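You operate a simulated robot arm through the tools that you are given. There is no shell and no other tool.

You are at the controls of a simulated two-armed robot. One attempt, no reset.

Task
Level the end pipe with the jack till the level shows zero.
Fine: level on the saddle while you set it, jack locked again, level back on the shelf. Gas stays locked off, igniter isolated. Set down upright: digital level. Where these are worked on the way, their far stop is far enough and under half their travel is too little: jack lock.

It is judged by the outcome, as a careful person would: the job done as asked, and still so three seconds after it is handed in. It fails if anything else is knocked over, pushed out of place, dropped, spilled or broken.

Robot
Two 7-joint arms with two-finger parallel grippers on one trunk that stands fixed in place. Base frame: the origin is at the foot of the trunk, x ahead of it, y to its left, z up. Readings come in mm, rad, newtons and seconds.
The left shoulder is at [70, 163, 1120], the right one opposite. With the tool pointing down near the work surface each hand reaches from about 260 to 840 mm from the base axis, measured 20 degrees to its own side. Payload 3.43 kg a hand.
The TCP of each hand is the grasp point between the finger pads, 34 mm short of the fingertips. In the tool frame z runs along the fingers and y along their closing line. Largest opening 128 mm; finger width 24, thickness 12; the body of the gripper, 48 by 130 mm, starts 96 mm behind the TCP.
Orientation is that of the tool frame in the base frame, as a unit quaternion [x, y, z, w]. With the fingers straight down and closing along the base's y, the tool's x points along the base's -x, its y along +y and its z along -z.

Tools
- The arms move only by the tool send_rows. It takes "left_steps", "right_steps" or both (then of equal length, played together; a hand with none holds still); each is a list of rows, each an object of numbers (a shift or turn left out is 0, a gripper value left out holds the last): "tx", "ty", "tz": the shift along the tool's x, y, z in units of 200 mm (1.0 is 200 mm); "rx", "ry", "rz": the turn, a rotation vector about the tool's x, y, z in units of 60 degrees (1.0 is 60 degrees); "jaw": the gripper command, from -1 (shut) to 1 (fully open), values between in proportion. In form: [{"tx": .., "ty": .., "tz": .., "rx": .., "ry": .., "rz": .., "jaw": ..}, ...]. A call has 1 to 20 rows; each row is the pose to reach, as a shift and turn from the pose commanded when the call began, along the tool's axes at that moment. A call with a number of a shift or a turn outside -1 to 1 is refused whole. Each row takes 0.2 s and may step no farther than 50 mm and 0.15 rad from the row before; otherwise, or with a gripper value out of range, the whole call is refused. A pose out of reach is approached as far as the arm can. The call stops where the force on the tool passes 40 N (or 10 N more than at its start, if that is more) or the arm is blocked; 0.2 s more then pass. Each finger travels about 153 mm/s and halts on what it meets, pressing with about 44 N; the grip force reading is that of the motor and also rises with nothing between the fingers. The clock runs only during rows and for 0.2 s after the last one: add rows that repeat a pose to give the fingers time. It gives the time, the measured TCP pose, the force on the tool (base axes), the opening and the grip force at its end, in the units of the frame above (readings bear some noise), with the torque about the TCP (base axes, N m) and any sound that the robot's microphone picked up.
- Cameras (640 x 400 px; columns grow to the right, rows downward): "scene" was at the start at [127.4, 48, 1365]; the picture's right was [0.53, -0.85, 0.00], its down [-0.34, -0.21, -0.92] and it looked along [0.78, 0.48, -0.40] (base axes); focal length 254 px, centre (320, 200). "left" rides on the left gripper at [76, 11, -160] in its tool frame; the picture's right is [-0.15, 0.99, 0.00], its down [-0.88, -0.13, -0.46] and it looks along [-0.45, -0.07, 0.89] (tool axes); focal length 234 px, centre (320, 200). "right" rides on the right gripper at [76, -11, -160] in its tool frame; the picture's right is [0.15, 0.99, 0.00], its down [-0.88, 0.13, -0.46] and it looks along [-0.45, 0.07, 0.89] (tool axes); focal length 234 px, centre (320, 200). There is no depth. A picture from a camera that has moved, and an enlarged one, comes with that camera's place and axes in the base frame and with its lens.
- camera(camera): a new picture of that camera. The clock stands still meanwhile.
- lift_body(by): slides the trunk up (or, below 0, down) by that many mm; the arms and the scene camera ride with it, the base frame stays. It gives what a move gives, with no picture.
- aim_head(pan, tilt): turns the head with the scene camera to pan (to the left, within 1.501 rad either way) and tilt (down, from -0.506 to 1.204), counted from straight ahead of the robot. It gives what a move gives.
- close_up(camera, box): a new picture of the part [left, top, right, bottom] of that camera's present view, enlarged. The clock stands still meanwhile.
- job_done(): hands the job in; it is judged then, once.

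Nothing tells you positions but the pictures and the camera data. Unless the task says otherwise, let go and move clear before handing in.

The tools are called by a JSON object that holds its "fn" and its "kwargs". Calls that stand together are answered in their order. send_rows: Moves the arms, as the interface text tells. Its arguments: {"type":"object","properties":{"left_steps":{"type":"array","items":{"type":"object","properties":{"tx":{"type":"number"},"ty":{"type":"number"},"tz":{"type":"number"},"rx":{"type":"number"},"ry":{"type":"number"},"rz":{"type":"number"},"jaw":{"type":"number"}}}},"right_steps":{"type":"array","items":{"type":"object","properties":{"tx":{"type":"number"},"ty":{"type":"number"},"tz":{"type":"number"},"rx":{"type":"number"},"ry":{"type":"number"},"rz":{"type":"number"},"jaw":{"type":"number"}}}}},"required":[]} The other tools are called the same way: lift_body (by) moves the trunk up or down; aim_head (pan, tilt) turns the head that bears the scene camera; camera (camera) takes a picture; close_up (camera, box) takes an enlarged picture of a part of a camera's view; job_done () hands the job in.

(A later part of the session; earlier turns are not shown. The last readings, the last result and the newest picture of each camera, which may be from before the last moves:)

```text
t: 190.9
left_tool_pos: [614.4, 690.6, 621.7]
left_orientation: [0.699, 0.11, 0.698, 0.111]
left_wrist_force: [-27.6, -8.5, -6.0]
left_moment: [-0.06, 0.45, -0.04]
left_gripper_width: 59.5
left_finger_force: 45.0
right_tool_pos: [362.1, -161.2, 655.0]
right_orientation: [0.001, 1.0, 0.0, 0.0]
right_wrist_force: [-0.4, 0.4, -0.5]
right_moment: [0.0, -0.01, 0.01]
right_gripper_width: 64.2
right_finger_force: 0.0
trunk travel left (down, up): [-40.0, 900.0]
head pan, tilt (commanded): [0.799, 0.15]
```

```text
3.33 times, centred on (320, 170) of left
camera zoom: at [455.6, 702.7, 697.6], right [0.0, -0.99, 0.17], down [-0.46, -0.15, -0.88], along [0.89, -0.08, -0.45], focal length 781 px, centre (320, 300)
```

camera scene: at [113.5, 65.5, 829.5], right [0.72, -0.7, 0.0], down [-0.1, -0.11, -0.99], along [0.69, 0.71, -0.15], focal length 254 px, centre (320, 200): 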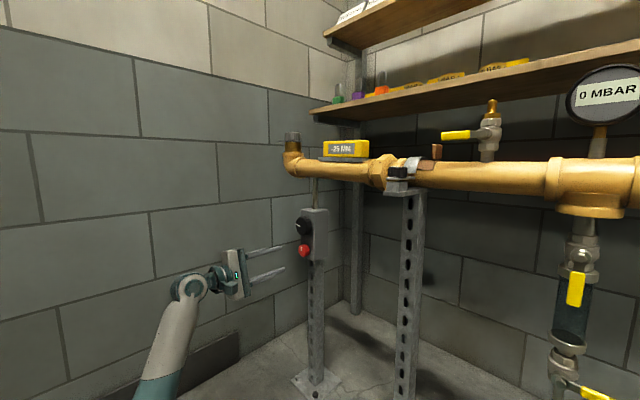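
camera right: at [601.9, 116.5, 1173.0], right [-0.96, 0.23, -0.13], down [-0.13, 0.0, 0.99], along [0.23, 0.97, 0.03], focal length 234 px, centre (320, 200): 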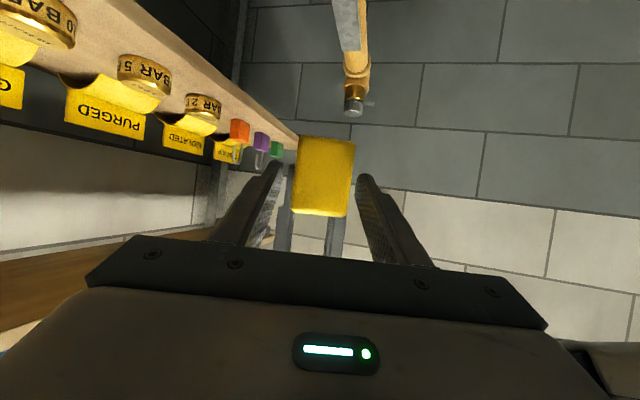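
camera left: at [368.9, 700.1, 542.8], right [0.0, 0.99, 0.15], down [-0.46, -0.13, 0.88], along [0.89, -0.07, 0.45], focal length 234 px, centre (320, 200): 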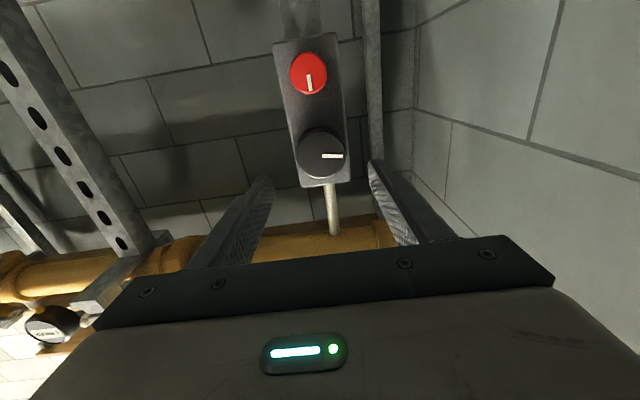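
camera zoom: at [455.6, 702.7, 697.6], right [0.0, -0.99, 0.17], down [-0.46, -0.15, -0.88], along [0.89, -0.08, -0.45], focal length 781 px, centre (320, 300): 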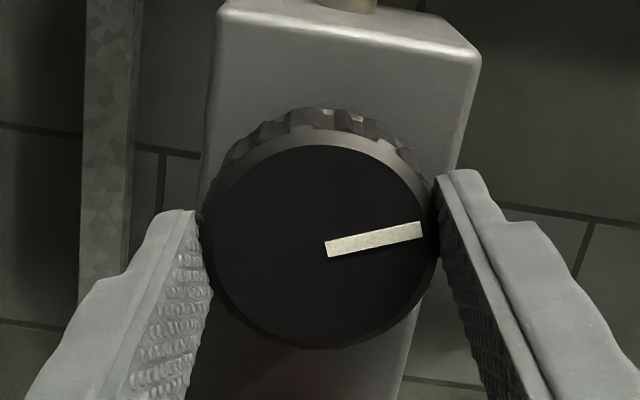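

{"fn": "send_rows", "kwargs": {"left_steps": [{"tz": -0.004, "ty": 0.006}, {"tz": -0.004, "ty": 0.006, "rz": -0.1}, {"tz": -0.004, "ty": 0.006, "rz": -0.2}, {"tz": -0.004, "ty": 0.006, "rz": -0.3}, {"tz": -0.004, "ty": 0.006, "rz": -0.3}]}}

{"fn": "close_up", "kwargs": {"camera": "scene", "box": [300, 130, 400, 180]}}

{"fn": "close_up", "kwargs": {"camera": "left", "box": [240, 110, 400, 230]}}

```text
t: 192.2
left_tool_pos: [614.4, 691.4, 621.4]
left_orientation: [0.672, 0.219, 0.673, 0.218]
left_wrist_force: [2.9, 18.6, 6.1]
left_moment: [-0.06, 0.0, 0.96]
left_gripper_width: 59.3
left_finger_force: 45.4
right_tool_pos: [362.3, -160.9, 654.2]
right_orientation: [0.001, 1.0, 0.0, 0.0]
right_wrist_force: [0.0, -0.8, -0.1]
right_moment: [-0.01, -0.04, 0.01]
right_gripper_width: 63.9
right_finger_force: 0.1
trunk travel left (down, up): [-40.0, 900.0]
head pan, tilt (commanded): [0.799, 0.15]
```

```text
6.40 times, centred on (350, 155) of scene
camera zoom: at [113.6, 66.4, 829.6], right [0.72, -0.7, 0.0], down [-0.1, -0.11, -0.99], along [0.69, 0.71, -0.15], focal length 1628 px, centre (128, 488)
```

zoom: 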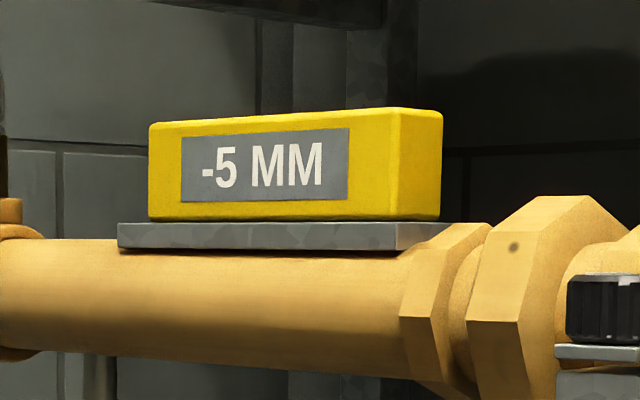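

```text
3.33 times, centred on (320, 170) of left
camera zoom: at [455.7, 725.3, 689.5], right [0.0, -0.89, 0.46], down [-0.46, -0.41, -0.79], along [0.89, -0.21, -0.4], focal length 781 px, centre (320, 300)
```

zoom: 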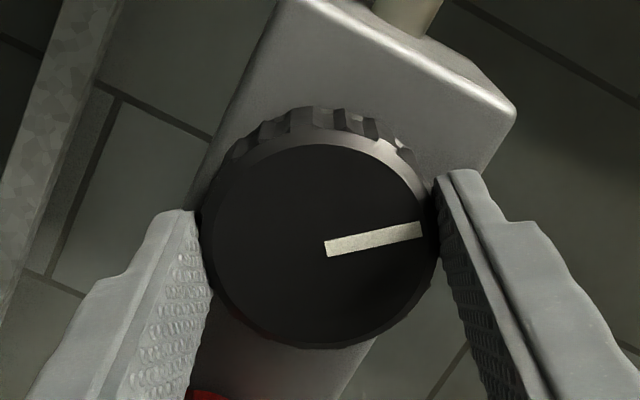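

{"fn": "send_rows", "kwargs": {"left_steps": [{"rz": -0.1}, {"rz": -0.2}, {"rz": -0.2}]}}

{"fn": "close_up", "kwargs": {"camera": "scene", "box": [300, 130, 400, 180]}}

{"fn": "send_rows", "kwargs": {"left_steps": [{"rz": -0.1}, {"rz": -0.2}, {"rz": -0.2}]}}

{"fn": "close_up", "kwargs": {"camera": "scene", "box": [300, 130, 400, 180]}}

{"fn": "close_up", "kwargs": {"camera": "left", "box": [240, 110, 400, 230]}}

```text
t: 192.9
left_tool_pos: [614.7, 691.1, 620.5]
left_orientation: [0.646, 0.287, 0.646, 0.288]
left_wrist_force: [8.1, 28.7, 7.1]
left_moment: [0.06, -0.15, 0.28]
left_gripper_width: 59.5
left_finger_force: 44.8
right_tool_pos: [362.9, -160.4, 654.5]
right_orientation: [0.001, 1.0, 0.0, 0.0]
right_wrist_force: [0.3, 0.0, 0.0]
right_moment: [0.02, -0.01, 0.01]
right_gripper_width: 64.2
right_finger_force: 0.1
trunk travel left (down, up): [-40.0, 900.0]
head pan, tilt (commanded): [0.799, 0.15]
```

```text
6.40 times, centred on (350, 155) of scene
camera zoom: at [113.6, 66.7, 829.5], right [0.72, -0.7, 0.0], down [-0.1, -0.11, -0.99], along [0.69, 0.71, -0.15], focal length 1628 px, centre (128, 488)
```

zoom: 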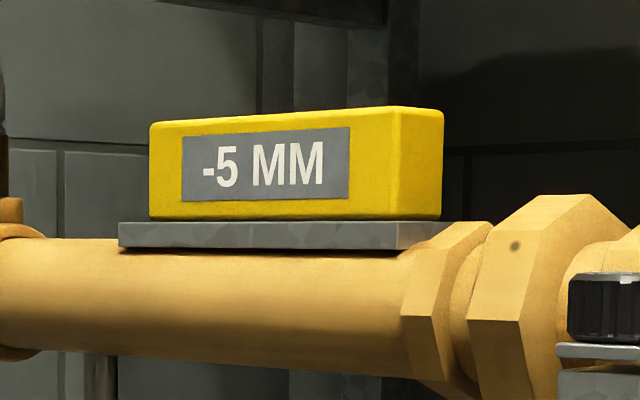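

```text
t: 193.8
left_tool_pos: [615.3, 691.3, 621.0]
left_orientation: [0.613, 0.353, 0.612, 0.354]
left_wrist_force: [6.7, 27.2, 6.0]
left_moment: [0.01, -0.61, 0.77]
left_gripper_width: 59.2
left_finger_force: 45.0
right_tool_pos: [362.9, -160.6, 655.0]
right_orientation: [0.001, 1.0, -0.001, -0.001]
right_wrist_force: [-0.3, 0.3, 0.1]
right_moment: [0.01, 0.0, 0.03]
right_gripper_width: 64.0
right_finger_force: 0.1
trunk travel left (down, up): [-40.0, 900.0]
head pan, tilt (commanded): [0.799, 0.15]
```

```text
6.40 times, centred on (350, 155) of scene
camera zoom: at [113.4, 66.4, 829.5], right [0.72, -0.7, 0.0], down [-0.1, -0.11, -0.99], along [0.69, 0.71, -0.15], focal length 1628 px, centre (128, 488)
```

zoom: 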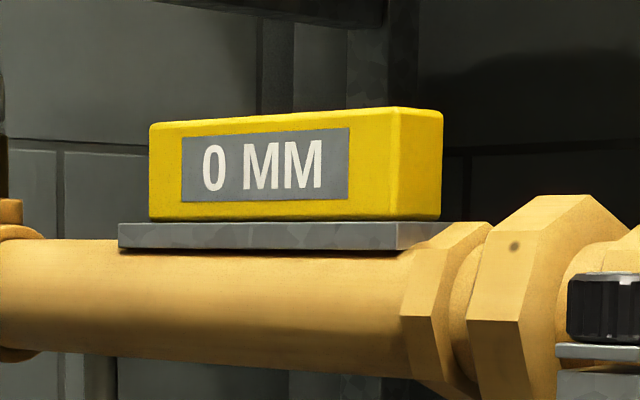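

```text
3.33 times, centred on (320, 170) of left
camera zoom: at [455.7, 749.7, 668.6], right [0.0, -0.62, 0.78], down [-0.46, -0.7, -0.55], along [0.89, -0.36, -0.28], focal length 781 px, centre (320, 300)
```

zoom: 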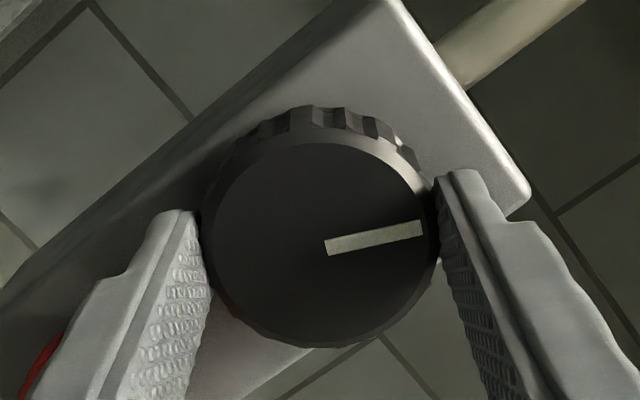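

0 MM. From the crossings I've logged (about 57° per 5 mm), true zero should be about 23° further on. I'll ease the side load and turn there in two steps.

{"fn": "send_rows", "kwargs": {"left_steps": [{"tx": 0.012, "ty": -0.005}, {"tx": 0.012, "ty": -0.005, "rz": -0.1}, {"tx": 0.012, "ty": -0.005, "rz": -0.2}, {"tx": 0.012, "ty": -0.005, "rz": -0.2}]}}

{"fn": "close_up", "kwargs": {"camera": "scene", "box": [300, 130, 400, 180]}}

{"fn": "send_rows", "kwargs": {"left_steps": [{"rz": -0.1}, {"rz": -0.18}, {"rz": -0.18}]}}

{"fn": "close_up", "kwargs": {"camera": "scene", "box": [300, 130, 400, 180]}}

{"fn": "close_up", "kwargs": {"camera": "left", "box": [240, 110, 400, 230]}}

```text
t: 194.8
left_tool_pos: [613.4, 690.9, 620.6]
left_orientation: [0.575, 0.415, 0.569, 0.416]
left_wrist_force: [-25.9, -15.1, -11.6]
left_moment: [-0.08, -0.45, 0.09]
left_gripper_width: 59.3
left_finger_force: 45.3
right_tool_pos: [362.9, -161.1, 654.4]
right_orientation: [0.0, 1.0, 0.0, 0.0]
right_wrist_force: [0.0, -0.1, 0.4]
right_moment: [-0.02, 0.01, -0.01]
right_gripper_width: 63.9
right_finger_force: 0.1
trunk travel left (down, up): [-40.0, 900.0]
head pan, tilt (commanded): [0.799, 0.15]
```

```text
6.40 times, centred on (350, 155) of scene
camera zoom: at [112.5, 65.1, 829.4], right [0.72, -0.7, 0.0], down [-0.1, -0.11, -0.99], along [0.69, 0.71, -0.15], focal length 1628 px, centre (128, 488)
```

zoom: 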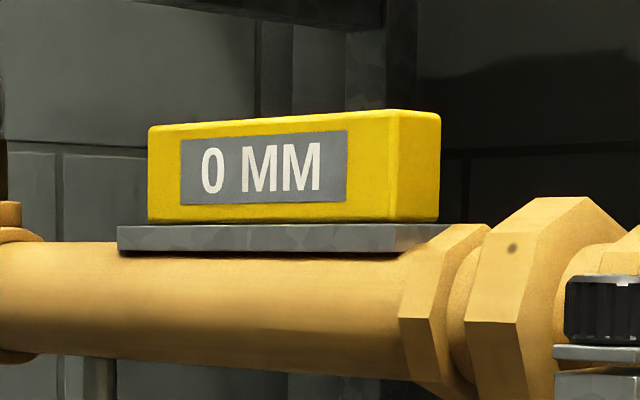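

```text
t: 195.6
left_tool_pos: [614.1, 690.2, 619.5]
left_orientation: [0.533, 0.467, 0.528, 0.468]
left_wrist_force: [-25.3, -17.0, -14.5]
left_moment: [-0.03, 0.36, -0.95]
left_gripper_width: 59.3
left_finger_force: 44.8
right_tool_pos: [362.3, -161.3, 655.2]
right_orientation: [0.001, 1.0, 0.0, 0.0]
right_wrist_force: [0.3, -0.2, 0.8]
right_moment: [-0.03, 0.03, -0.01]
right_gripper_width: 63.9
right_finger_force: 0.0
trunk travel left (down, up): [-40.0, 900.0]
head pan, tilt (commanded): [0.799, 0.15]
```

```text
6.40 times, centred on (350, 155) of scene
camera zoom: at [113.1, 65.6, 829.5], right [0.72, -0.7, 0.0], down [-0.1, -0.11, -0.99], along [0.69, 0.71, -0.15], focal length 1628 px, centre (128, 488)
```

zoom: 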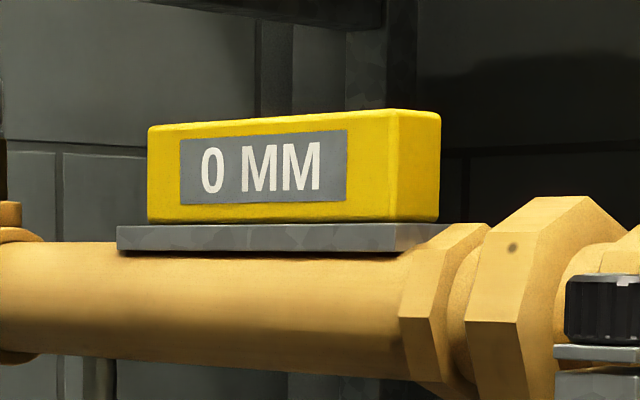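

```text
3.33 times, centred on (320, 170) of left
camera zoom: at [456.5, 764.3, 641.9], right [0.0, -0.27, 0.96], down [-0.46, -0.86, -0.24], along [0.89, -0.44, -0.13], focal length 781 px, centre (320, 300)
```

zoom: 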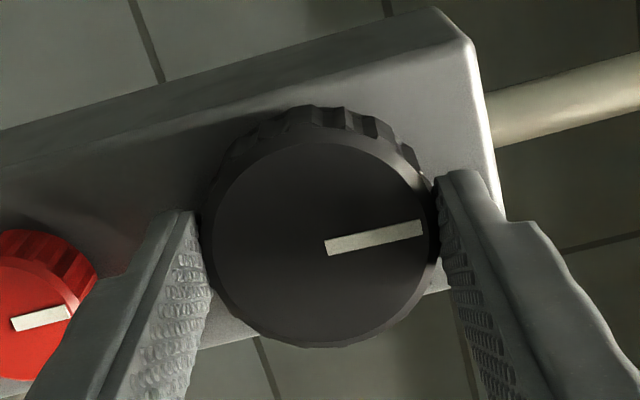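

Reads 0 MM at my estimated midpoint. Releasing the jack knob, backing out, and checking the reading holds.

{"fn": "send_rows", "kwargs": {"left_steps": [{"jaw": 0.0}, {"jaw": 0.18}, {"jaw": 0.18}, {"tz": -0.12, "jaw": 0.18}, {"tz": -0.3, "jaw": 0.18}, {"tz": -0.45, "jaw": 0.18}, {"tz": -0.45, "jaw": 0.18}]}}

{"fn": "close_up", "kwargs": {"camera": "scene", "box": [300, 130, 400, 180]}}

{"fn": "camera", "kwargs": {"camera": "left"}}

```text
t: 197.2
left_tool_pos: [524.6, 691.9, 619.5]
left_orientation: [0.533, 0.465, 0.529, 0.468]
left_wrist_force: [-0.5, 0.0, 0.5]
left_moment: [0.07, 0.0, -0.01]
left_gripper_width: 75.4
left_finger_force: 0.0
right_tool_pos: [363.4, -161.8, 654.7]
right_orientation: [0.001, 1.0, -0.001, 0.0]
right_wrist_force: [-0.4, -0.2, -0.7]
right_moment: [0.01, 0.0, 0.02]
right_gripper_width: 63.7
right_finger_force: 0.0
trunk travel left (down, up): [-40.0, 900.0]
head pan, tilt (commanded): [0.799, 0.15]
```

```text
6.40 times, centred on (350, 155) of scene
camera zoom: at [113.5, 65.5, 829.5], right [0.72, -0.7, 0.0], down [-0.1, -0.11, -0.99], along [0.69, 0.71, -0.15], focal length 1628 px, centre (128, 488)
```

zoom: 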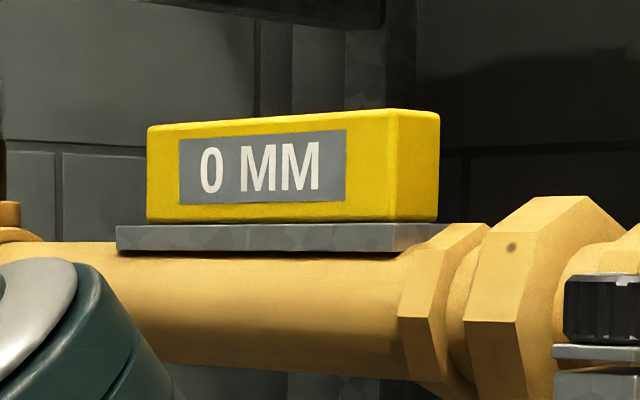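

```text
taken
camera left: at [366.4, 765.6, 641.4], right [0.0, -0.27, 0.96], down [-0.46, -0.85, -0.24], along [0.89, -0.44, -0.13], focal length 234 px, centre (320, 200)
```

left: 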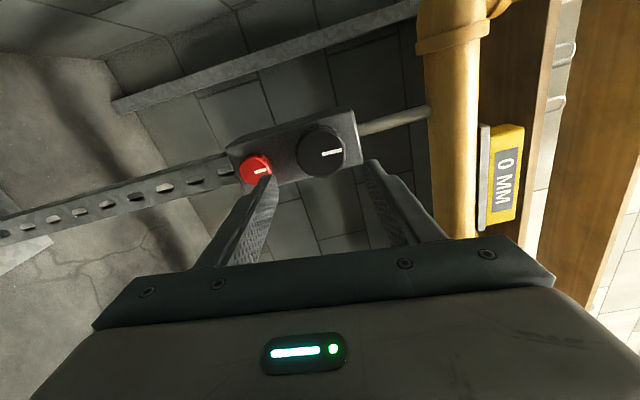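

Zero holds with the knob released. Now down to the red lock, narrowing the opening first.

{"fn": "send_rows", "kwargs": {"left_steps": [{"tx": -0.02, "ty": -0.12, "jaw": -0.15}, {"tx": -0.04, "ty": -0.25, "jaw": -0.2}, {"tx": -0.055, "ty": -0.37, "jaw": -0.2}, {"tx": -0.067, "ty": -0.425, "jaw": -0.2}, {"tx": -0.067, "ty": -0.425, "jaw": -0.2}]}}

{"fn": "camera", "kwargs": {"camera": "left"}}

```text
t: 198.3
left_tool_pos: [525.4, 690.4, 532.5]
left_orientation: [0.532, 0.468, 0.529, 0.467]
left_wrist_force: [0.3, -0.3, 0.3]
left_moment: [-0.01, 0.03, 0.01]
left_gripper_width: 51.0
left_finger_force: 0.1
right_tool_pos: [363.0, -161.8, 652.8]
right_orientation: [0.001, 1.0, 0.0, 0.0]
right_wrist_force: [-0.2, -0.2, -0.1]
right_moment: [0.0, 0.01, -0.01]
right_gripper_width: 64.2
right_finger_force: 0.2
trunk travel left (down, up): [-40.0, 900.0]
head pan, tilt (commanded): [0.799, 0.15]
```

```text
taken
camera left: at [366.3, 763.5, 554.5], right [0.0, -0.27, 0.96], down [-0.46, -0.86, -0.24], along [0.89, -0.44, -0.13], focal length 234 px, centre (320, 200)
```

left: 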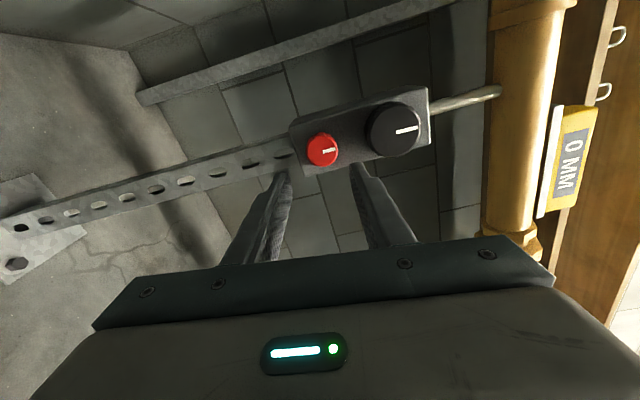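

{"fn": "send_rows", "kwargs": {"left_steps": [{"tz": 0.12}, {"tz": 0.24}, {"tz": 0.36}, {"tz": 0.45}, {"tz": 0.45}]}}

{"fn": "close_up", "kwargs": {"camera": "left", "box": [240, 110, 400, 230]}}

{"fn": "close_up", "kwargs": {"camera": "scene", "box": [260, 200, 360, 280]}}

```text
t: 199.6
left_tool_pos: [615.7, 689.6, 533.3]
left_orientation: [0.533, 0.467, 0.53, 0.467]
left_wrist_force: [-0.3, -0.1, 0.2]
left_moment: [0.0, 0.02, 0.03]
left_gripper_width: 51.2
left_finger_force: 0.1
right_tool_pos: [361.6, -161.7, 654.6]
right_orientation: [0.001, 1.0, 0.001, 0.0]
right_wrist_force: [-0.6, 0.8, -0.4]
right_moment: [0.03, -0.01, 0.0]
right_gripper_width: 63.8
right_finger_force: 0.1
trunk travel left (down, up): [-40.0, 900.0]
head pan, tilt (commanded): [0.799, 0.15]
```

```text
3.33 times, centred on (320, 170) of left
camera zoom: at [456.2, 763.2, 555.1], right [0.0, -0.27, 0.96], down [-0.46, -0.85, -0.24], along [0.89, -0.44, -0.13], focal length 781 px, centre (320, 300)
```

zoom: 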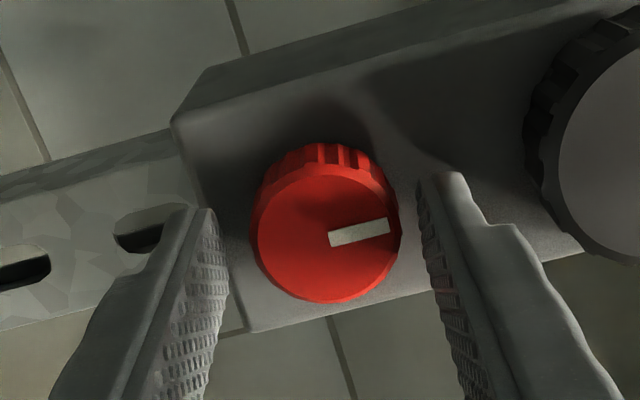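

```text
5.00 times, centred on (310, 240) of scene
camera zoom: at [113.6, 65.5, 829.5], right [0.72, -0.7, 0.0], down [-0.1, -0.11, -0.99], along [0.69, 0.71, -0.15], focal length 1272 px, centre (370, 0)
```

zoom: 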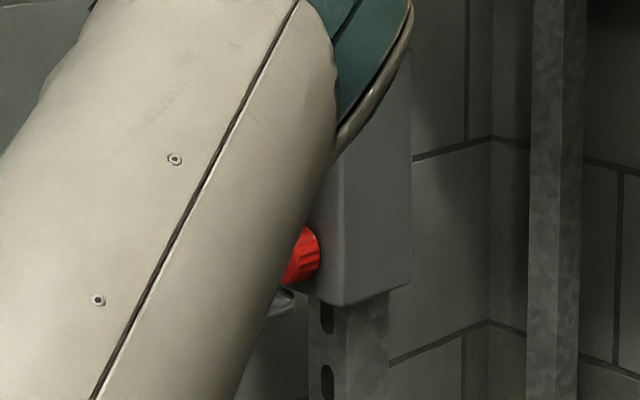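

Well centred. Gripping the lock and turning clockwise.

{"fn": "send_rows", "kwargs": {"left_steps": [{"jaw": -0.3}, {"jaw": -0.38}, {"jaw": -0.5}, {"jaw": -1.0}, {"jaw": -1.0}, {"jaw": -1.0}]}}

{"fn": "send_rows", "kwargs": {"left_steps": [{"rz": 0.1}, {"rz": 0.2}, {"rz": 0.3}, {"rz": 0.3}]}}

{"fn": "close_up", "kwargs": {"camera": "left", "box": [240, 110, 400, 230]}}

```text
t: 200.9
left_tool_pos: [614.9, 689.9, 535.4]
left_orientation: [0.532, 0.465, 0.53, 0.469]
left_wrist_force: [6.0, 4.0, 10.2]
left_moment: [0.04, -0.39, -0.08]
left_gripper_width: 37.5
left_finger_force: 45.2
right_tool_pos: [362.7, -162.4, 653.4]
right_orientation: [0.001, 1.0, 0.001, 0.0]
right_wrist_force: [-0.2, -1.0, -0.7]
right_moment: [-0.03, -0.01, 0.0]
right_gripper_width: 63.8
right_finger_force: 0.1
trunk travel left (down, up): [-40.0, 900.0]
head pan, tilt (commanded): [0.799, 0.15]
```

```text
t: 201.9
left_tool_pos: [615.6, 688.7, 534.8]
left_orientation: [0.599, 0.377, 0.597, 0.377]
left_wrist_force: [16.3, 13.1, 9.7]
left_moment: [0.01, -0.33, 0.61]
left_gripper_width: 37.7
left_finger_force: 45.1
right_tool_pos: [363.1, -162.3, 655.6]
right_orientation: [0.001, 1.0, 0.0, 0.0]
right_wrist_force: [-0.5, -0.2, 0.2]
right_moment: [0.02, 0.02, -0.01]
right_gripper_width: 64.0
right_finger_force: 0.1
trunk travel left (down, up): [-40.0, 900.0]
head pan, tilt (commanded): [0.799, 0.15]
```

```text
3.33 times, centred on (320, 170) of left
camera zoom: at [455.9, 752.6, 578.4], right [0.0, -0.56, 0.83], down [-0.46, -0.74, -0.5], along [0.89, -0.38, -0.26], focal length 781 px, centre (320, 300)
```

zoom: 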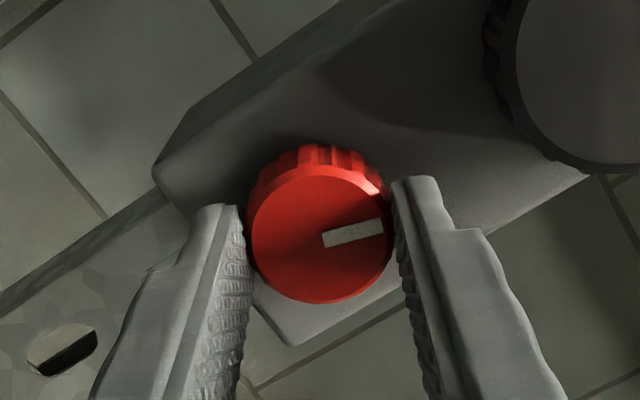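

{"fn": "send_rows", "kwargs": {"left_steps": [{"rz": 0.1, "ty": -0.004}, {"rz": 0.2, "ty": -0.004}, {"rz": 0.3, "ty": -0.004}, {"rz": 0.4, "ty": -0.004}, {"rz": 0.4, "ty": -0.004}]}}

{"fn": "send_rows", "kwargs": {"left_steps": [{"rz": 0.1}, {"rz": 0.2}, {"rz": 0.3}, {"rz": 0.4}, {"rz": 0.4}]}}

{"fn": "close_up", "kwargs": {"camera": "left", "box": [240, 110, 400, 230]}}

```text
t: 203.2
left_tool_pos: [614.3, 688.6, 535.2]
left_orientation: [0.664, 0.245, 0.663, 0.245]
left_wrist_force: [13.9, 11.1, 13.2]
left_moment: [-0.03, -0.89, 0.62]
left_gripper_width: 37.5
left_finger_force: 44.8
right_tool_pos: [361.9, -161.9, 653.8]
right_orientation: [0.001, 1.0, 0.001, 0.0]
right_wrist_force: [0.3, 0.5, -0.8]
right_moment: [0.05, 0.02, 0.0]
right_gripper_width: 64.0
right_finger_force: 0.1
trunk travel left (down, up): [-40.0, 900.0]
head pan, tilt (commanded): [0.799, 0.15]
```

```text
t: 204.3
left_tool_pos: [613.8, 689.8, 533.3]
left_orientation: [0.701, 0.101, 0.699, 0.102]
left_wrist_force: [5.9, 7.0, 9.5]
left_moment: [-0.03, 0.72, 0.06]
left_gripper_width: 37.3
left_finger_force: 44.5
right_tool_pos: [362.4, -162.5, 653.0]
right_orientation: [0.001, 1.0, 0.0, 0.001]
right_wrist_force: [0.0, -0.3, 0.2]
right_moment: [0.01, -0.05, 0.02]
right_gripper_width: 64.1
right_finger_force: 0.0
trunk travel left (down, up): [-40.0, 900.0]
head pan, tilt (commanded): [0.799, 0.15]
```

```text
3.33 times, centred on (320, 170) of left
camera zoom: at [455.7, 700.2, 610.9], right [0.0, -0.99, 0.14], down [-0.46, -0.12, -0.88], along [0.89, -0.07, -0.45], focal length 781 px, centre (320, 300)
```

zoom: 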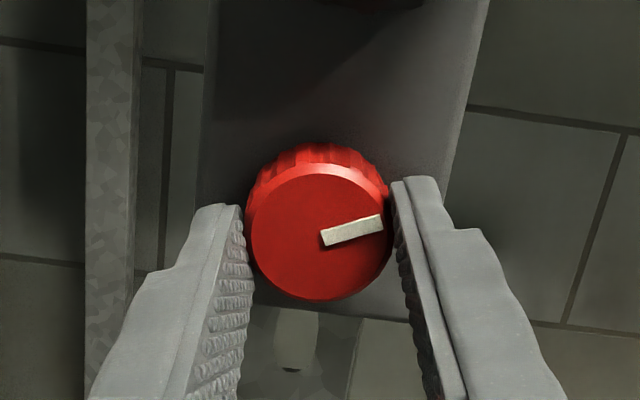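

66° turned. Continuing to the stop.

{"fn": "send_rows", "kwargs": {"left_steps": [{"rz": 0.1}, {"rz": 0.2}, {"rz": 0.3}, {"rz": 0.4}, {"rz": 0.48}, {"rz": 0.48}]}}

{"fn": "close_up", "kwargs": {"camera": "left", "box": [240, 110, 400, 230]}}

```text
t: 205.8
left_tool_pos: [615.1, 689.8, 532.7]
left_orientation: [0.704, -0.076, 0.702, -0.073]
left_wrist_force: [8.5, 12.7, 2.4]
left_moment: [-0.65, -0.47, 0.49]
left_gripper_width: 37.2
left_finger_force: 44.4
right_tool_pos: [362.9, -161.7, 653.9]
right_orientation: [0.001, 1.0, 0.0, -0.001]
right_wrist_force: [0.6, 0.6, 0.0]
right_moment: [0.01, 0.01, 0.0]
right_gripper_width: 63.9
right_finger_force: 0.0
trunk travel left (down, up): [-40.0, 900.0]
head pan, tilt (commanded): [0.799, 0.15]
```

```text
3.33 times, centred on (320, 170) of left
camera zoom: at [455.6, 663.1, 606.1], right [0.0, -0.94, -0.35], down [-0.46, 0.31, -0.83], along [0.89, 0.16, -0.43], focal length 781 px, centre (320, 300)
```

zoom: 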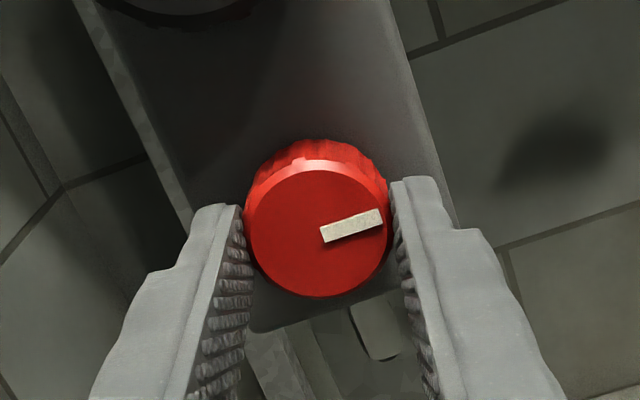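

Torque built up at 3 o'clock, the lock's original position, so it's locked again. Releasing and backing away.

{"fn": "send_rows", "kwargs": {"left_steps": [{"jaw": -0.3}, {"jaw": -0.15}, {"jaw": -0.15}, {"tz": -0.12}, {"tz": -0.3}, {"tz": -0.45}, {"tz": -0.45}]}}

{"fn": "camera", "kwargs": {"camera": "left"}}

{"fn": "close_up", "kwargs": {"camera": "scene", "box": [260, 120, 420, 240]}}

```text
t: 207.3
left_tool_pos: [525.2, 689.6, 535.1]
left_orientation: [0.704, -0.075, 0.703, -0.073]
left_wrist_force: [-1.5, -0.1, -0.5]
left_moment: [-0.01, 0.02, -0.01]
left_gripper_width: 54.3
left_finger_force: 0.0
right_tool_pos: [362.1, -162.5, 653.6]
right_orientation: [0.001, 1.0, 0.0, 0.0]
right_wrist_force: [0.4, 0.8, 0.0]
right_moment: [0.02, 0.03, -0.01]
right_gripper_width: 64.1
right_finger_force: 0.0
trunk travel left (down, up): [-40.0, 900.0]
head pan, tilt (commanded): [0.799, 0.15]
```

```text
taken
camera left: at [366.2, 663.3, 607.5], right [0.0, -0.94, -0.35], down [-0.46, 0.31, -0.83], along [0.89, 0.16, -0.43], focal length 234 px, centre (320, 200)
```

left: 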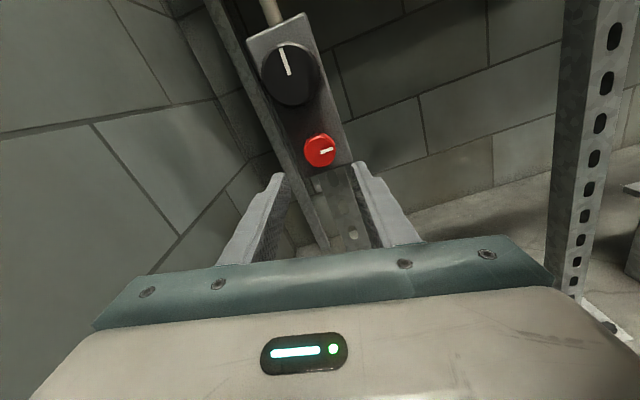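

```text
3.33 times, centred on (340, 180) of scene
camera zoom: at [113.5, 65.5, 829.5], right [0.72, -0.7, 0.0], down [-0.1, -0.11, -0.99], along [0.69, 0.71, -0.15], focal length 848 px, centre (253, 267)
```

zoom: 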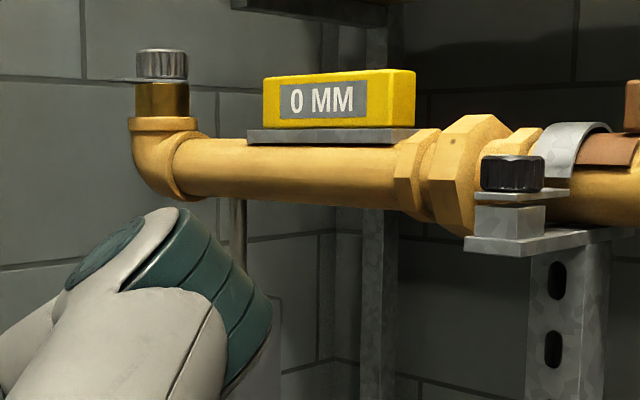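

The level shows 0 MM with the jack locked (red mark at 3 o'clock). Now I'll unwind the left wrist and go back up to retrieve the level.

{"fn": "send_rows", "kwargs": {"left_steps": [{"rz": 0.14}, {"rz": 0.28}, {"rz": 0.42}, {"rz": 0.56}, {"rz": 0.7}, {"rz": 0.84}, {"rz": 0.98}, {"rz": 0.98}]}}

{"fn": "send_rows", "kwargs": {"left_steps": [{"rz": 0.14}, {"rz": 0.28}, {"rz": 0.42}, {"rz": 0.56}, {"rz": 0.7}, {"rz": 0.84}, {"rz": 0.98}, {"rz": 0.98}]}}

{"fn": "send_rows", "kwargs": {"left_steps": [{"rz": 0.14}, {"rz": 0.28}, {"rz": 0.42}, {"rz": 0.56}, {"rz": 0.7}, {"rz": 0.84}, {"rz": 0.84}]}}

```text
t: 209.2
left_tool_pos: [525.0, 689.8, 534.0]
left_orientation: [0.575, -0.412, 0.576, -0.409]
left_wrist_force: [0.2, 0.1, -0.1]
left_moment: [0.0, -0.01, -0.02]
left_gripper_width: 54.2
left_finger_force: 0.0
right_tool_pos: [363.9, -161.9, 654.4]
right_orientation: [0.0, 1.0, 0.0, 0.0]
right_wrist_force: [0.1, -0.2, 0.4]
right_moment: [-0.01, 0.02, -0.03]
right_gripper_width: 64.2
right_finger_force: 0.2
trunk travel left (down, up): [-40.0, 900.0]
head pan, tilt (commanded): [0.799, 0.15]
```

```text
t: 210.9
left_tool_pos: [525.7, 688.8, 533.8]
left_orientation: [-0.299, 0.641, -0.301, 0.64]
left_wrist_force: [0.2, 0.7, -0.6]
left_moment: [-0.03, -0.01, 0.0]
left_gripper_width: 54.5
left_finger_force: 0.1
right_tool_pos: [362.6, -162.8, 653.7]
right_orientation: [0.001, 1.0, -0.001, 0.001]
right_wrist_force: [-0.5, 0.5, 0.8]
right_moment: [-0.03, 0.0, 0.01]
right_gripper_width: 64.1
right_finger_force: 0.1
trunk travel left (down, up): [-40.0, 900.0]
head pan, tilt (commanded): [0.799, 0.15]
```

```text
t: 212.6
left_tool_pos: [524.6, 689.4, 533.6]
left_orientation: [0.003, 0.708, 0.001, 0.706]
left_wrist_force: [-0.3, 0.2, -0.2]
left_moment: [0.0, 0.03, 0.0]
left_gripper_width: 54.5
left_finger_force: 0.0
right_tool_pos: [362.5, -161.8, 654.2]
right_orientation: [0.0, 1.0, 0.0, 0.0]
right_wrist_force: [-0.2, 0.2, 0.3]
right_moment: [-0.01, -0.02, 0.0]
right_gripper_width: 64.3
right_finger_force: 0.1
trunk travel left (down, up): [-40.0, 900.0]
head pan, tilt (commanded): [0.799, 0.15]
```

{"fn": "send_rows", "kwargs": {"left_steps": [{"tx": -0.14, "ty": -0.05, "tz": -0.03}, {"tx": -0.28, "ty": -0.1, "tz": -0.03}, {"tx": -0.42, "ty": -0.15, "tz": -0.03}, {"tx": -0.535, "ty": -0.195, "tz": -0.035}, {"tx": -0.535, "ty": -0.195, "tz": -0.035}]}}

{"fn": "close_up", "kwargs": {"camera": "left", "box": [260, 0, 420, 180]}}

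{"fn": "lift_body", "kwargs": {"by": 400}}

{"fn": "aim_head", "kwargs": {"pan": 0.55, "tilt": 0.45}}

{"fn": "camera", "kwargs": {"camera": "scene"}}

```text
t: 213.8
left_tool_pos: [515.8, 652.1, 639.2]
left_orientation: [0.002, 0.707, -0.001, 0.707]
left_wrist_force: [0.8, 0.1, 0.6]
left_moment: [-0.01, 0.0, 0.0]
left_gripper_width: 54.5
left_finger_force: 0.0
right_tool_pos: [361.9, -160.9, 653.4]
right_orientation: [0.001, 1.0, 0.0, 0.0]
right_wrist_force: [0.2, 0.1, -1.0]
right_moment: [0.0, 0.01, 0.01]
right_gripper_width: 64.2
right_finger_force: 0.0
trunk travel left (down, up): [-40.0, 900.0]
head pan, tilt (commanded): [0.799, 0.15]
```

```text
2.22 times, centred on (340, 90) of left
camera zoom: at [358.4, 663.4, 565.1], right [0.0, 0.99, 0.15], down [-0.45, -0.13, 0.88], along [0.89, -0.07, 0.45], focal length 520 px, centre (276, 444)
```

zoom: 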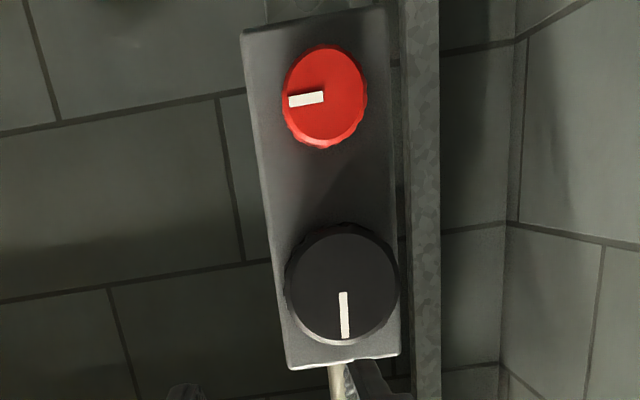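

```text
t: 217.6
left_tool_pos: [517.1, 652.3, 1039.7]
left_orientation: [0.002, 0.708, -0.001, 0.707]
left_wrist_force: [0.0, 0.8, -0.1]
left_moment: [-0.02, 0.01, 0.0]
left_gripper_width: 54.6
left_finger_force: 0.0
right_tool_pos: [363.6, -162.1, 1054.2]
right_orientation: [0.001, 1.0, -0.001, 0.0]
right_wrist_force: [-0.2, 0.3, -0.7]
right_moment: [0.01, 0.01, 0.0]
right_gripper_width: 63.9
right_finger_force: 0.1
trunk travel left (down, up): [-440.0, 500.0]
head pan, tilt (commanded): [0.799, 0.15]
```

```text
t: 218.4
left_tool_pos: [518.0, 651.5, 1040.1]
left_orientation: [0.003, 0.708, -0.001, 0.706]
left_wrist_force: [-0.1, 0.9, 0.3]
left_moment: [0.01, 0.01, 0.02]
left_gripper_width: 54.5
left_finger_force: 0.1
right_tool_pos: [363.1, -162.0, 1054.0]
right_orientation: [0.002, 1.0, 0.0, 0.0]
right_wrist_force: [-0.3, -0.3, 0.1]
right_moment: [-0.04, 0.03, 0.01]
right_gripper_width: 63.8
right_finger_force: 0.0
trunk travel left (down, up): [-440.0, 500.0]
head pan, tilt (commanded): [0.55, 0.45]
```

```text
taken
camera scene: at [127.3, 47.1, 1201.6], right [0.52, -0.85, 0.0], down [-0.37, -0.23, -0.9], along [0.77, 0.47, -0.43], focal length 254 px, centre (320, 200)
```

scene: 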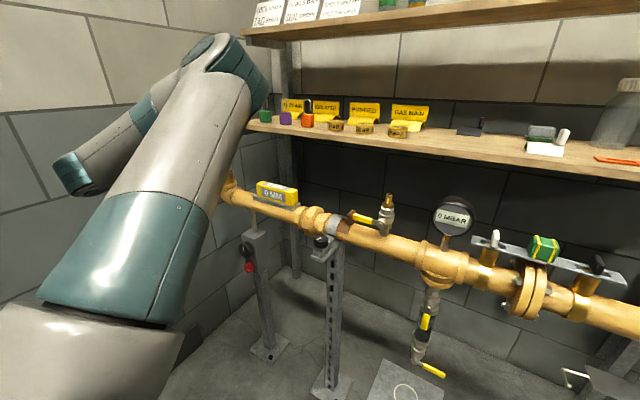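

The arm's elbow configuration has shifted but it's free. Pitching the left hand back to vertical step by step.

{"fn": "send_rows", "kwargs": {"left_steps": [{"ry": 0.13}, {"ry": 0.26}, {"ry": 0.39}, {"ry": 0.5}, {"ry": 0.5}]}}

{"fn": "camera", "kwargs": {"camera": "scene"}}

```text
t: 219.6
left_tool_pos: [517.6, 651.8, 1039.4]
left_orientation: [0.002, 0.867, 0.0, 0.499]
left_wrist_force: [-0.3, 0.5, -0.8]
left_moment: [0.02, -0.01, 0.03]
left_gripper_width: 54.5
left_finger_force: 0.1
right_tool_pos: [362.5, -161.1, 1053.6]
right_orientation: [0.001, 1.0, 0.0, 0.0]
right_wrist_force: [0.5, -0.6, 0.4]
right_moment: [0.02, -0.01, 0.04]
right_gripper_width: 63.9
right_finger_force: 0.1
trunk travel left (down, up): [-440.0, 500.0]
head pan, tilt (commanded): [0.55, 0.45]
```

```text
taken
camera scene: at [127.3, 47.1, 1201.6], right [0.52, -0.85, 0.0], down [-0.37, -0.23, -0.9], along [0.77, 0.47, -0.44], focal length 254 px, centre (320, 200)
```

scene: 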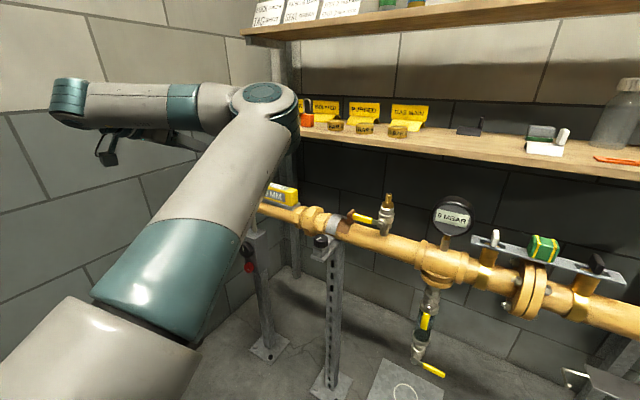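

{"fn": "send_rows", "kwargs": {"left_steps": [{"ry": 0.13}, {"ry": 0.26}, {"ry": 0.39}, {"ry": 0.52}, {"ry": 0.65}, {"ry": 0.78}, {"ry": 0.91}, {"ry": 1.0}, {"ry": 1.0}]}}

{"fn": "camera", "kwargs": {"camera": "scene"}}

```text
t: 221.6
left_tool_pos: [516.8, 651.8, 1040.7]
left_orientation: [0.002, 1.0, 0.001, -0.002]
left_wrist_force: [0.4, 0.7, -0.3]
left_moment: [0.04, 0.0, -0.02]
left_gripper_width: 54.5
left_finger_force: 0.0
right_tool_pos: [363.0, -161.4, 1054.1]
right_orientation: [0.001, 1.0, 0.0, 0.0]
right_wrist_force: [0.4, 0.1, -0.7]
right_moment: [0.0, -0.01, 0.02]
right_gripper_width: 64.1
right_finger_force: 0.0
trunk travel left (down, up): [-440.0, 500.0]
head pan, tilt (commanded): [0.55, 0.45]
```

```text
taken
camera scene: at [127.3, 47.0, 1201.6], right [0.52, -0.85, 0.0], down [-0.37, -0.23, -0.9], along [0.77, 0.47, -0.44], focal length 254 px, centre (320, 200)
```

scene: 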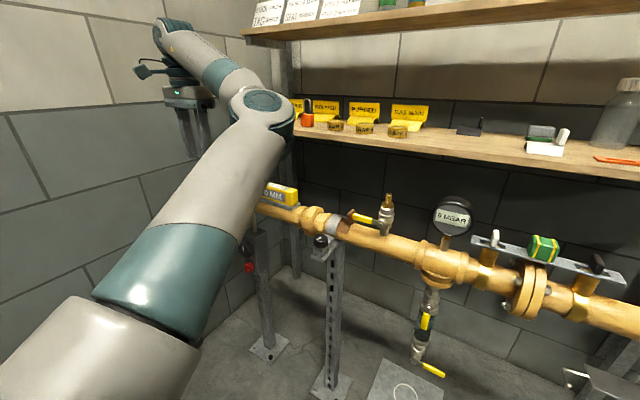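

{"fn": "send_rows", "kwargs": {"left_steps": [{"rz": 0.13, "tx": -0.04, "ty": -0.03}, {"rz": 0.26, "tx": -0.08, "ty": -0.06}, {"rz": 0.39, "tx": -0.12, "ty": -0.09}, {"rz": 0.52, "tx": -0.16, "ty": -0.12}, {"rz": 0.65, "tx": -0.2, "ty": -0.15}, {"rz": 0.78, "tx": -0.22, "ty": -0.18}, {"rz": 0.91, "tx": -0.22, "ty": -0.18}, {"rz": 1.0, "tx": -0.22, "ty": -0.18}, {"rz": 1.0, "tx": -0.22, "ty": -0.18}]}}

{"fn": "send_rows", "kwargs": {"left_steps": [{"rz": 0.13}, {"rz": 0.26}, {"rz": 0.39}, {"rz": 0.5}, {"rz": 0.5}]}}

{"fn": "camera", "kwargs": {"camera": "scene"}}

```text
t: 223.6
left_tool_pos: [561.2, 616.3, 1040.4]
left_orientation: [0.502, 0.865, 0.0, -0.002]
left_wrist_force: [-0.9, -1.2, 0.1]
left_moment: [-0.02, 0.01, 0.05]
left_gripper_width: 54.2
left_finger_force: 0.1
right_tool_pos: [362.4, -162.6, 1054.7]
right_orientation: [0.001, 1.0, -0.001, -0.001]
right_wrist_force: [1.0, -0.1, -0.2]
right_moment: [-0.01, 0.0, -0.01]
right_gripper_width: 63.7
right_finger_force: 0.0
trunk travel left (down, up): [-440.0, 500.0]
head pan, tilt (commanded): [0.55, 0.45]
```

```text
t: 224.8
left_tool_pos: [563.1, 617.2, 1039.9]
left_orientation: [0.709, 0.705, 0.0, -0.001]
left_wrist_force: [0.9, 0.7, -0.3]
left_moment: [0.01, 0.0, 0.0]
left_gripper_width: 54.6
left_finger_force: 0.0
right_tool_pos: [362.6, -161.9, 1054.6]
right_orientation: [0.001, 1.0, 0.001, 0.0]
right_wrist_force: [0.9, -0.2, 0.0]
right_moment: [0.0, 0.01, -0.03]
right_gripper_width: 64.1
right_finger_force: 0.0
trunk travel left (down, up): [-440.0, 500.0]
head pan, tilt (commanded): [0.55, 0.45]
```

```text
taken
camera scene: at [127.4, 47.0, 1201.6], right [0.52, -0.85, 0.0], down [-0.37, -0.23, -0.9], along [0.77, 0.47, -0.44], focal length 254 px, centre (320, 200)
```

scene: 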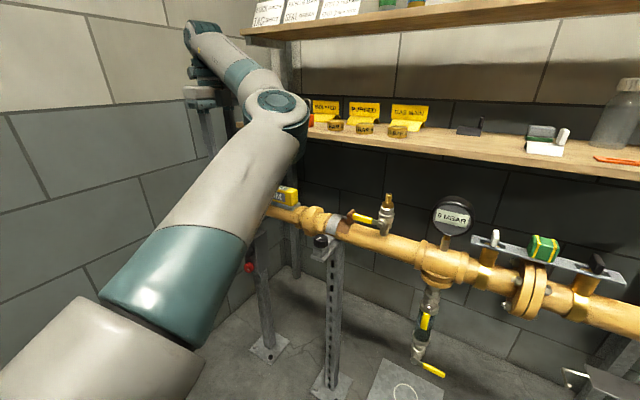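

{"fn": "send_rows", "kwargs": {"left_steps": [{"tx": -0.03, "ty": 0.14, "tz": 0.04, "jaw": 0.2}, {"tx": -0.06, "ty": 0.28, "tz": 0.08}, {"tx": -0.09, "ty": 0.42, "tz": 0.12}, {"tx": -0.12, "ty": 0.56, "tz": 0.16}, {"tx": -0.155, "ty": 0.685, "tz": 0.2}, {"tx": -0.155, "ty": 0.685, "tz": 0.2}]}}

{"fn": "camera", "kwargs": {"camera": "left"}}

{"fn": "camera", "kwargs": {"camera": "scene"}}

```text
t: 226.2
left_tool_pos: [697.4, 584.7, 997.8]
left_orientation: [0.708, 0.707, 0.0, -0.002]
left_wrist_force: [0.4, 0.2, -0.2]
left_moment: [0.01, 0.02, 0.01]
left_gripper_width: 76.9
left_finger_force: 0.0
right_tool_pos: [363.1, -162.6, 1053.5]
right_orientation: [0.0, 1.0, -0.001, -0.001]
right_wrist_force: [0.1, -0.1, 0.3]
right_moment: [0.04, 0.0, 0.0]
right_gripper_width: 64.1
right_finger_force: 0.1
trunk travel left (down, up): [-440.0, 500.0]
head pan, tilt (commanded): [0.55, 0.45]
```

```text
taken
camera left: at [709.6, 658.6, 1158.4], right [0.99, -0.15, 0.0], down [-0.13, -0.88, 0.45], along [-0.07, -0.45, -0.89], focal length 234 px, centre (320, 200)
```

left: 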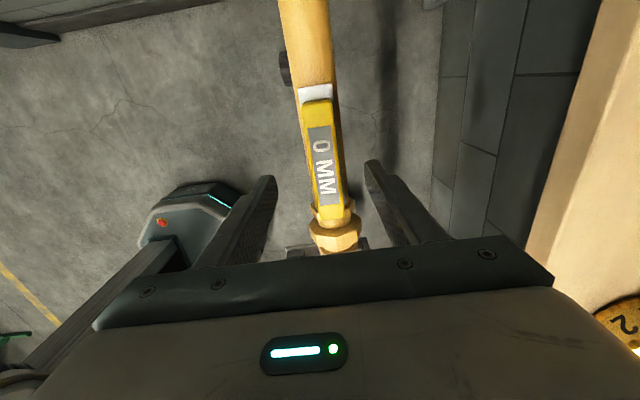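

```text
taken
camera scene: at [127.6, 46.3, 1201.6], right [0.52, -0.85, 0.0], down [-0.37, -0.23, -0.9], along [0.77, 0.47, -0.44], focal length 254 px, centre (320, 200)
```

scene: 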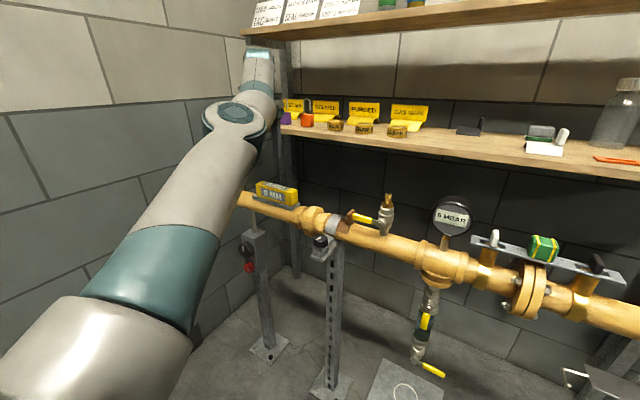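

{"fn": "close_up", "kwargs": {"camera": "left", "box": [260, 70, 400, 260]}}

{"fn": "close_up", "kwargs": {"camera": "scene", "box": [220, 150, 340, 225]}}

```text
2.11 times, centred on (330, 165) of left
camera zoom: at [709.6, 658.6, 1158.4], right [0.99, -0.15, 0.0], down [-0.13, -0.88, 0.45], along [-0.07, -0.45, -0.89], focal length 493 px, centre (299, 274)
```

zoom: 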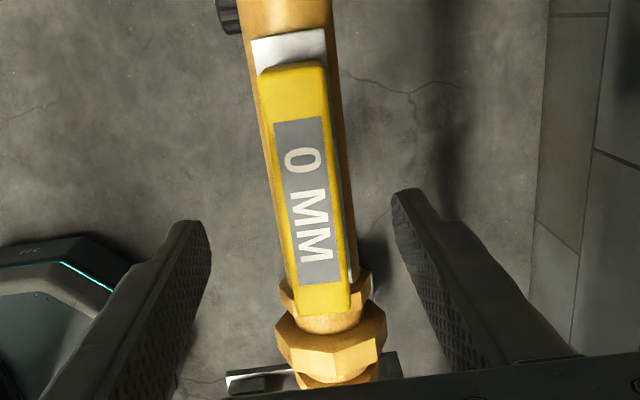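

```text
5.33 times, centred on (280, 188) of scene
camera zoom: at [127.6, 46.3, 1201.6], right [0.52, -0.85, 0.0], down [-0.37, -0.23, -0.9], along [0.77, 0.47, -0.44], focal length 1357 px, centre (533, 267)
```

zoom: 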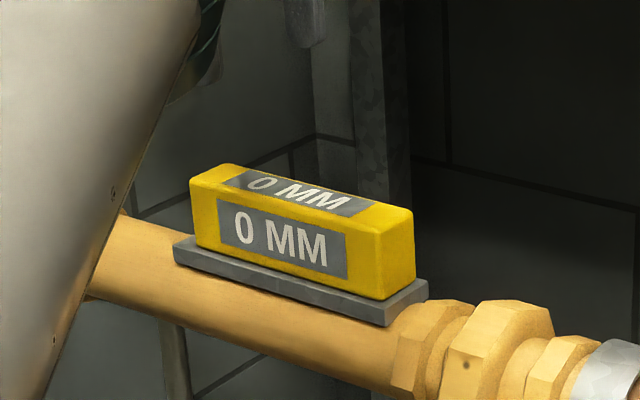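

The level's position is clear: centre about 16 mm along from the hand axis, top at z ≈ 886. Aligning and descending to grip.

{"fn": "send_rows", "kwargs": {"left_steps": [{"tx": 0.02, "ty": 0.0125, "tz": 0.1}, {"tx": 0.02, "ty": 0.0125, "tz": 0.22}, {"tx": 0.02, "ty": 0.0125, "tz": 0.34}, {"tx": 0.02, "ty": 0.0125, "tz": 0.46}, {"tx": 0.02, "ty": 0.0125, "tz": 0.54}, {"tx": 0.02, "ty": 0.0125, "tz": 0.585}, {"tx": 0.02, "ty": 0.0125, "tz": 0.585}]}}

{"fn": "camera", "kwargs": {"camera": "left"}}

{"fn": "close_up", "kwargs": {"camera": "scene", "box": [220, 150, 340, 225]}}

```text
t: 227.8
left_tool_pos: [701.2, 587.9, 881.4]
left_orientation: [0.708, 0.706, 0.001, -0.002]
left_wrist_force: [0.4, 0.9, -1.4]
left_moment: [-0.01, -0.01, 0.01]
left_gripper_width: 76.9
left_finger_force: 0.1
right_tool_pos: [363.3, -161.2, 1053.7]
right_orientation: [0.001, 1.0, 0.0, 0.0]
right_wrist_force: [-0.3, -0.1, 0.4]
right_moment: [-0.01, 0.02, 0.03]
right_gripper_width: 63.8
right_finger_force: 0.0
trunk travel left (down, up): [-440.0, 500.0]
head pan, tilt (commanded): [0.55, 0.45]
```

```text
taken
camera left: at [713.4, 663.9, 1042.0], right [0.99, -0.15, 0.0], down [-0.13, -0.88, 0.45], along [-0.07, -0.45, -0.89], focal length 234 px, centre (320, 200)
```

left: 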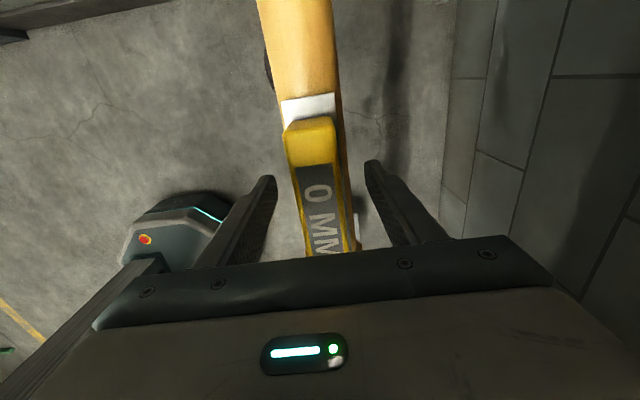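

```text
5.33 times, centred on (280, 188) of scene
camera zoom: at [127.3, 46.9, 1201.6], right [0.52, -0.85, 0.0], down [-0.37, -0.23, -0.9], along [0.77, 0.47, -0.44], focal length 1357 px, centre (533, 267)
```

zoom: 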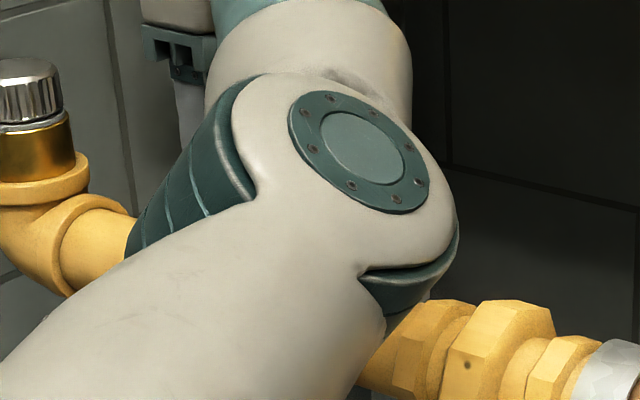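

{"fn": "send_rows", "kwargs": {"left_steps": [{"jaw": 0.0}, {"jaw": -0.2}, {"jaw": -0.32}, {"jaw": -0.4}, {"jaw": -0.5}, {"jaw": -1.0}, {"jaw": -1.0}, {"jaw": -1.0}]}}

{"fn": "camera", "kwargs": {"camera": "left"}}

```text
t: 229.6
left_tool_pos: [700.4, 589.6, 882.1]
left_orientation: [0.709, 0.705, 0.0, -0.001]
left_wrist_force: [-0.2, 0.7, 0.5]
left_moment: [-0.01, -0.06, -0.05]
left_gripper_width: 35.5
left_finger_force: 44.5
right_tool_pos: [362.2, -161.2, 1054.1]
right_orientation: [0.001, 1.0, 0.001, 0.0]
right_wrist_force: [-1.0, -0.3, -0.3]
right_moment: [-0.03, 0.02, 0.05]
right_gripper_width: 64.1
right_finger_force: 0.0
trunk travel left (down, up): [-440.0, 500.0]
head pan, tilt (commanded): [0.55, 0.45]
```

```text
taken
camera left: at [713.4, 664.1, 1042.1], right [0.99, -0.15, 0.0], down [-0.13, -0.88, 0.45], along [-0.07, -0.45, -0.89], focal length 234 px, centre (320, 200)
```

left: 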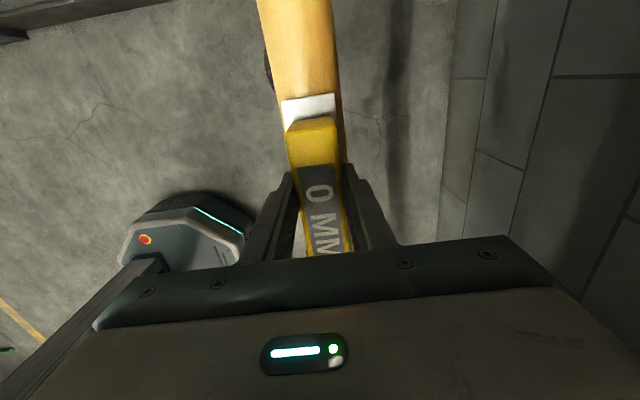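

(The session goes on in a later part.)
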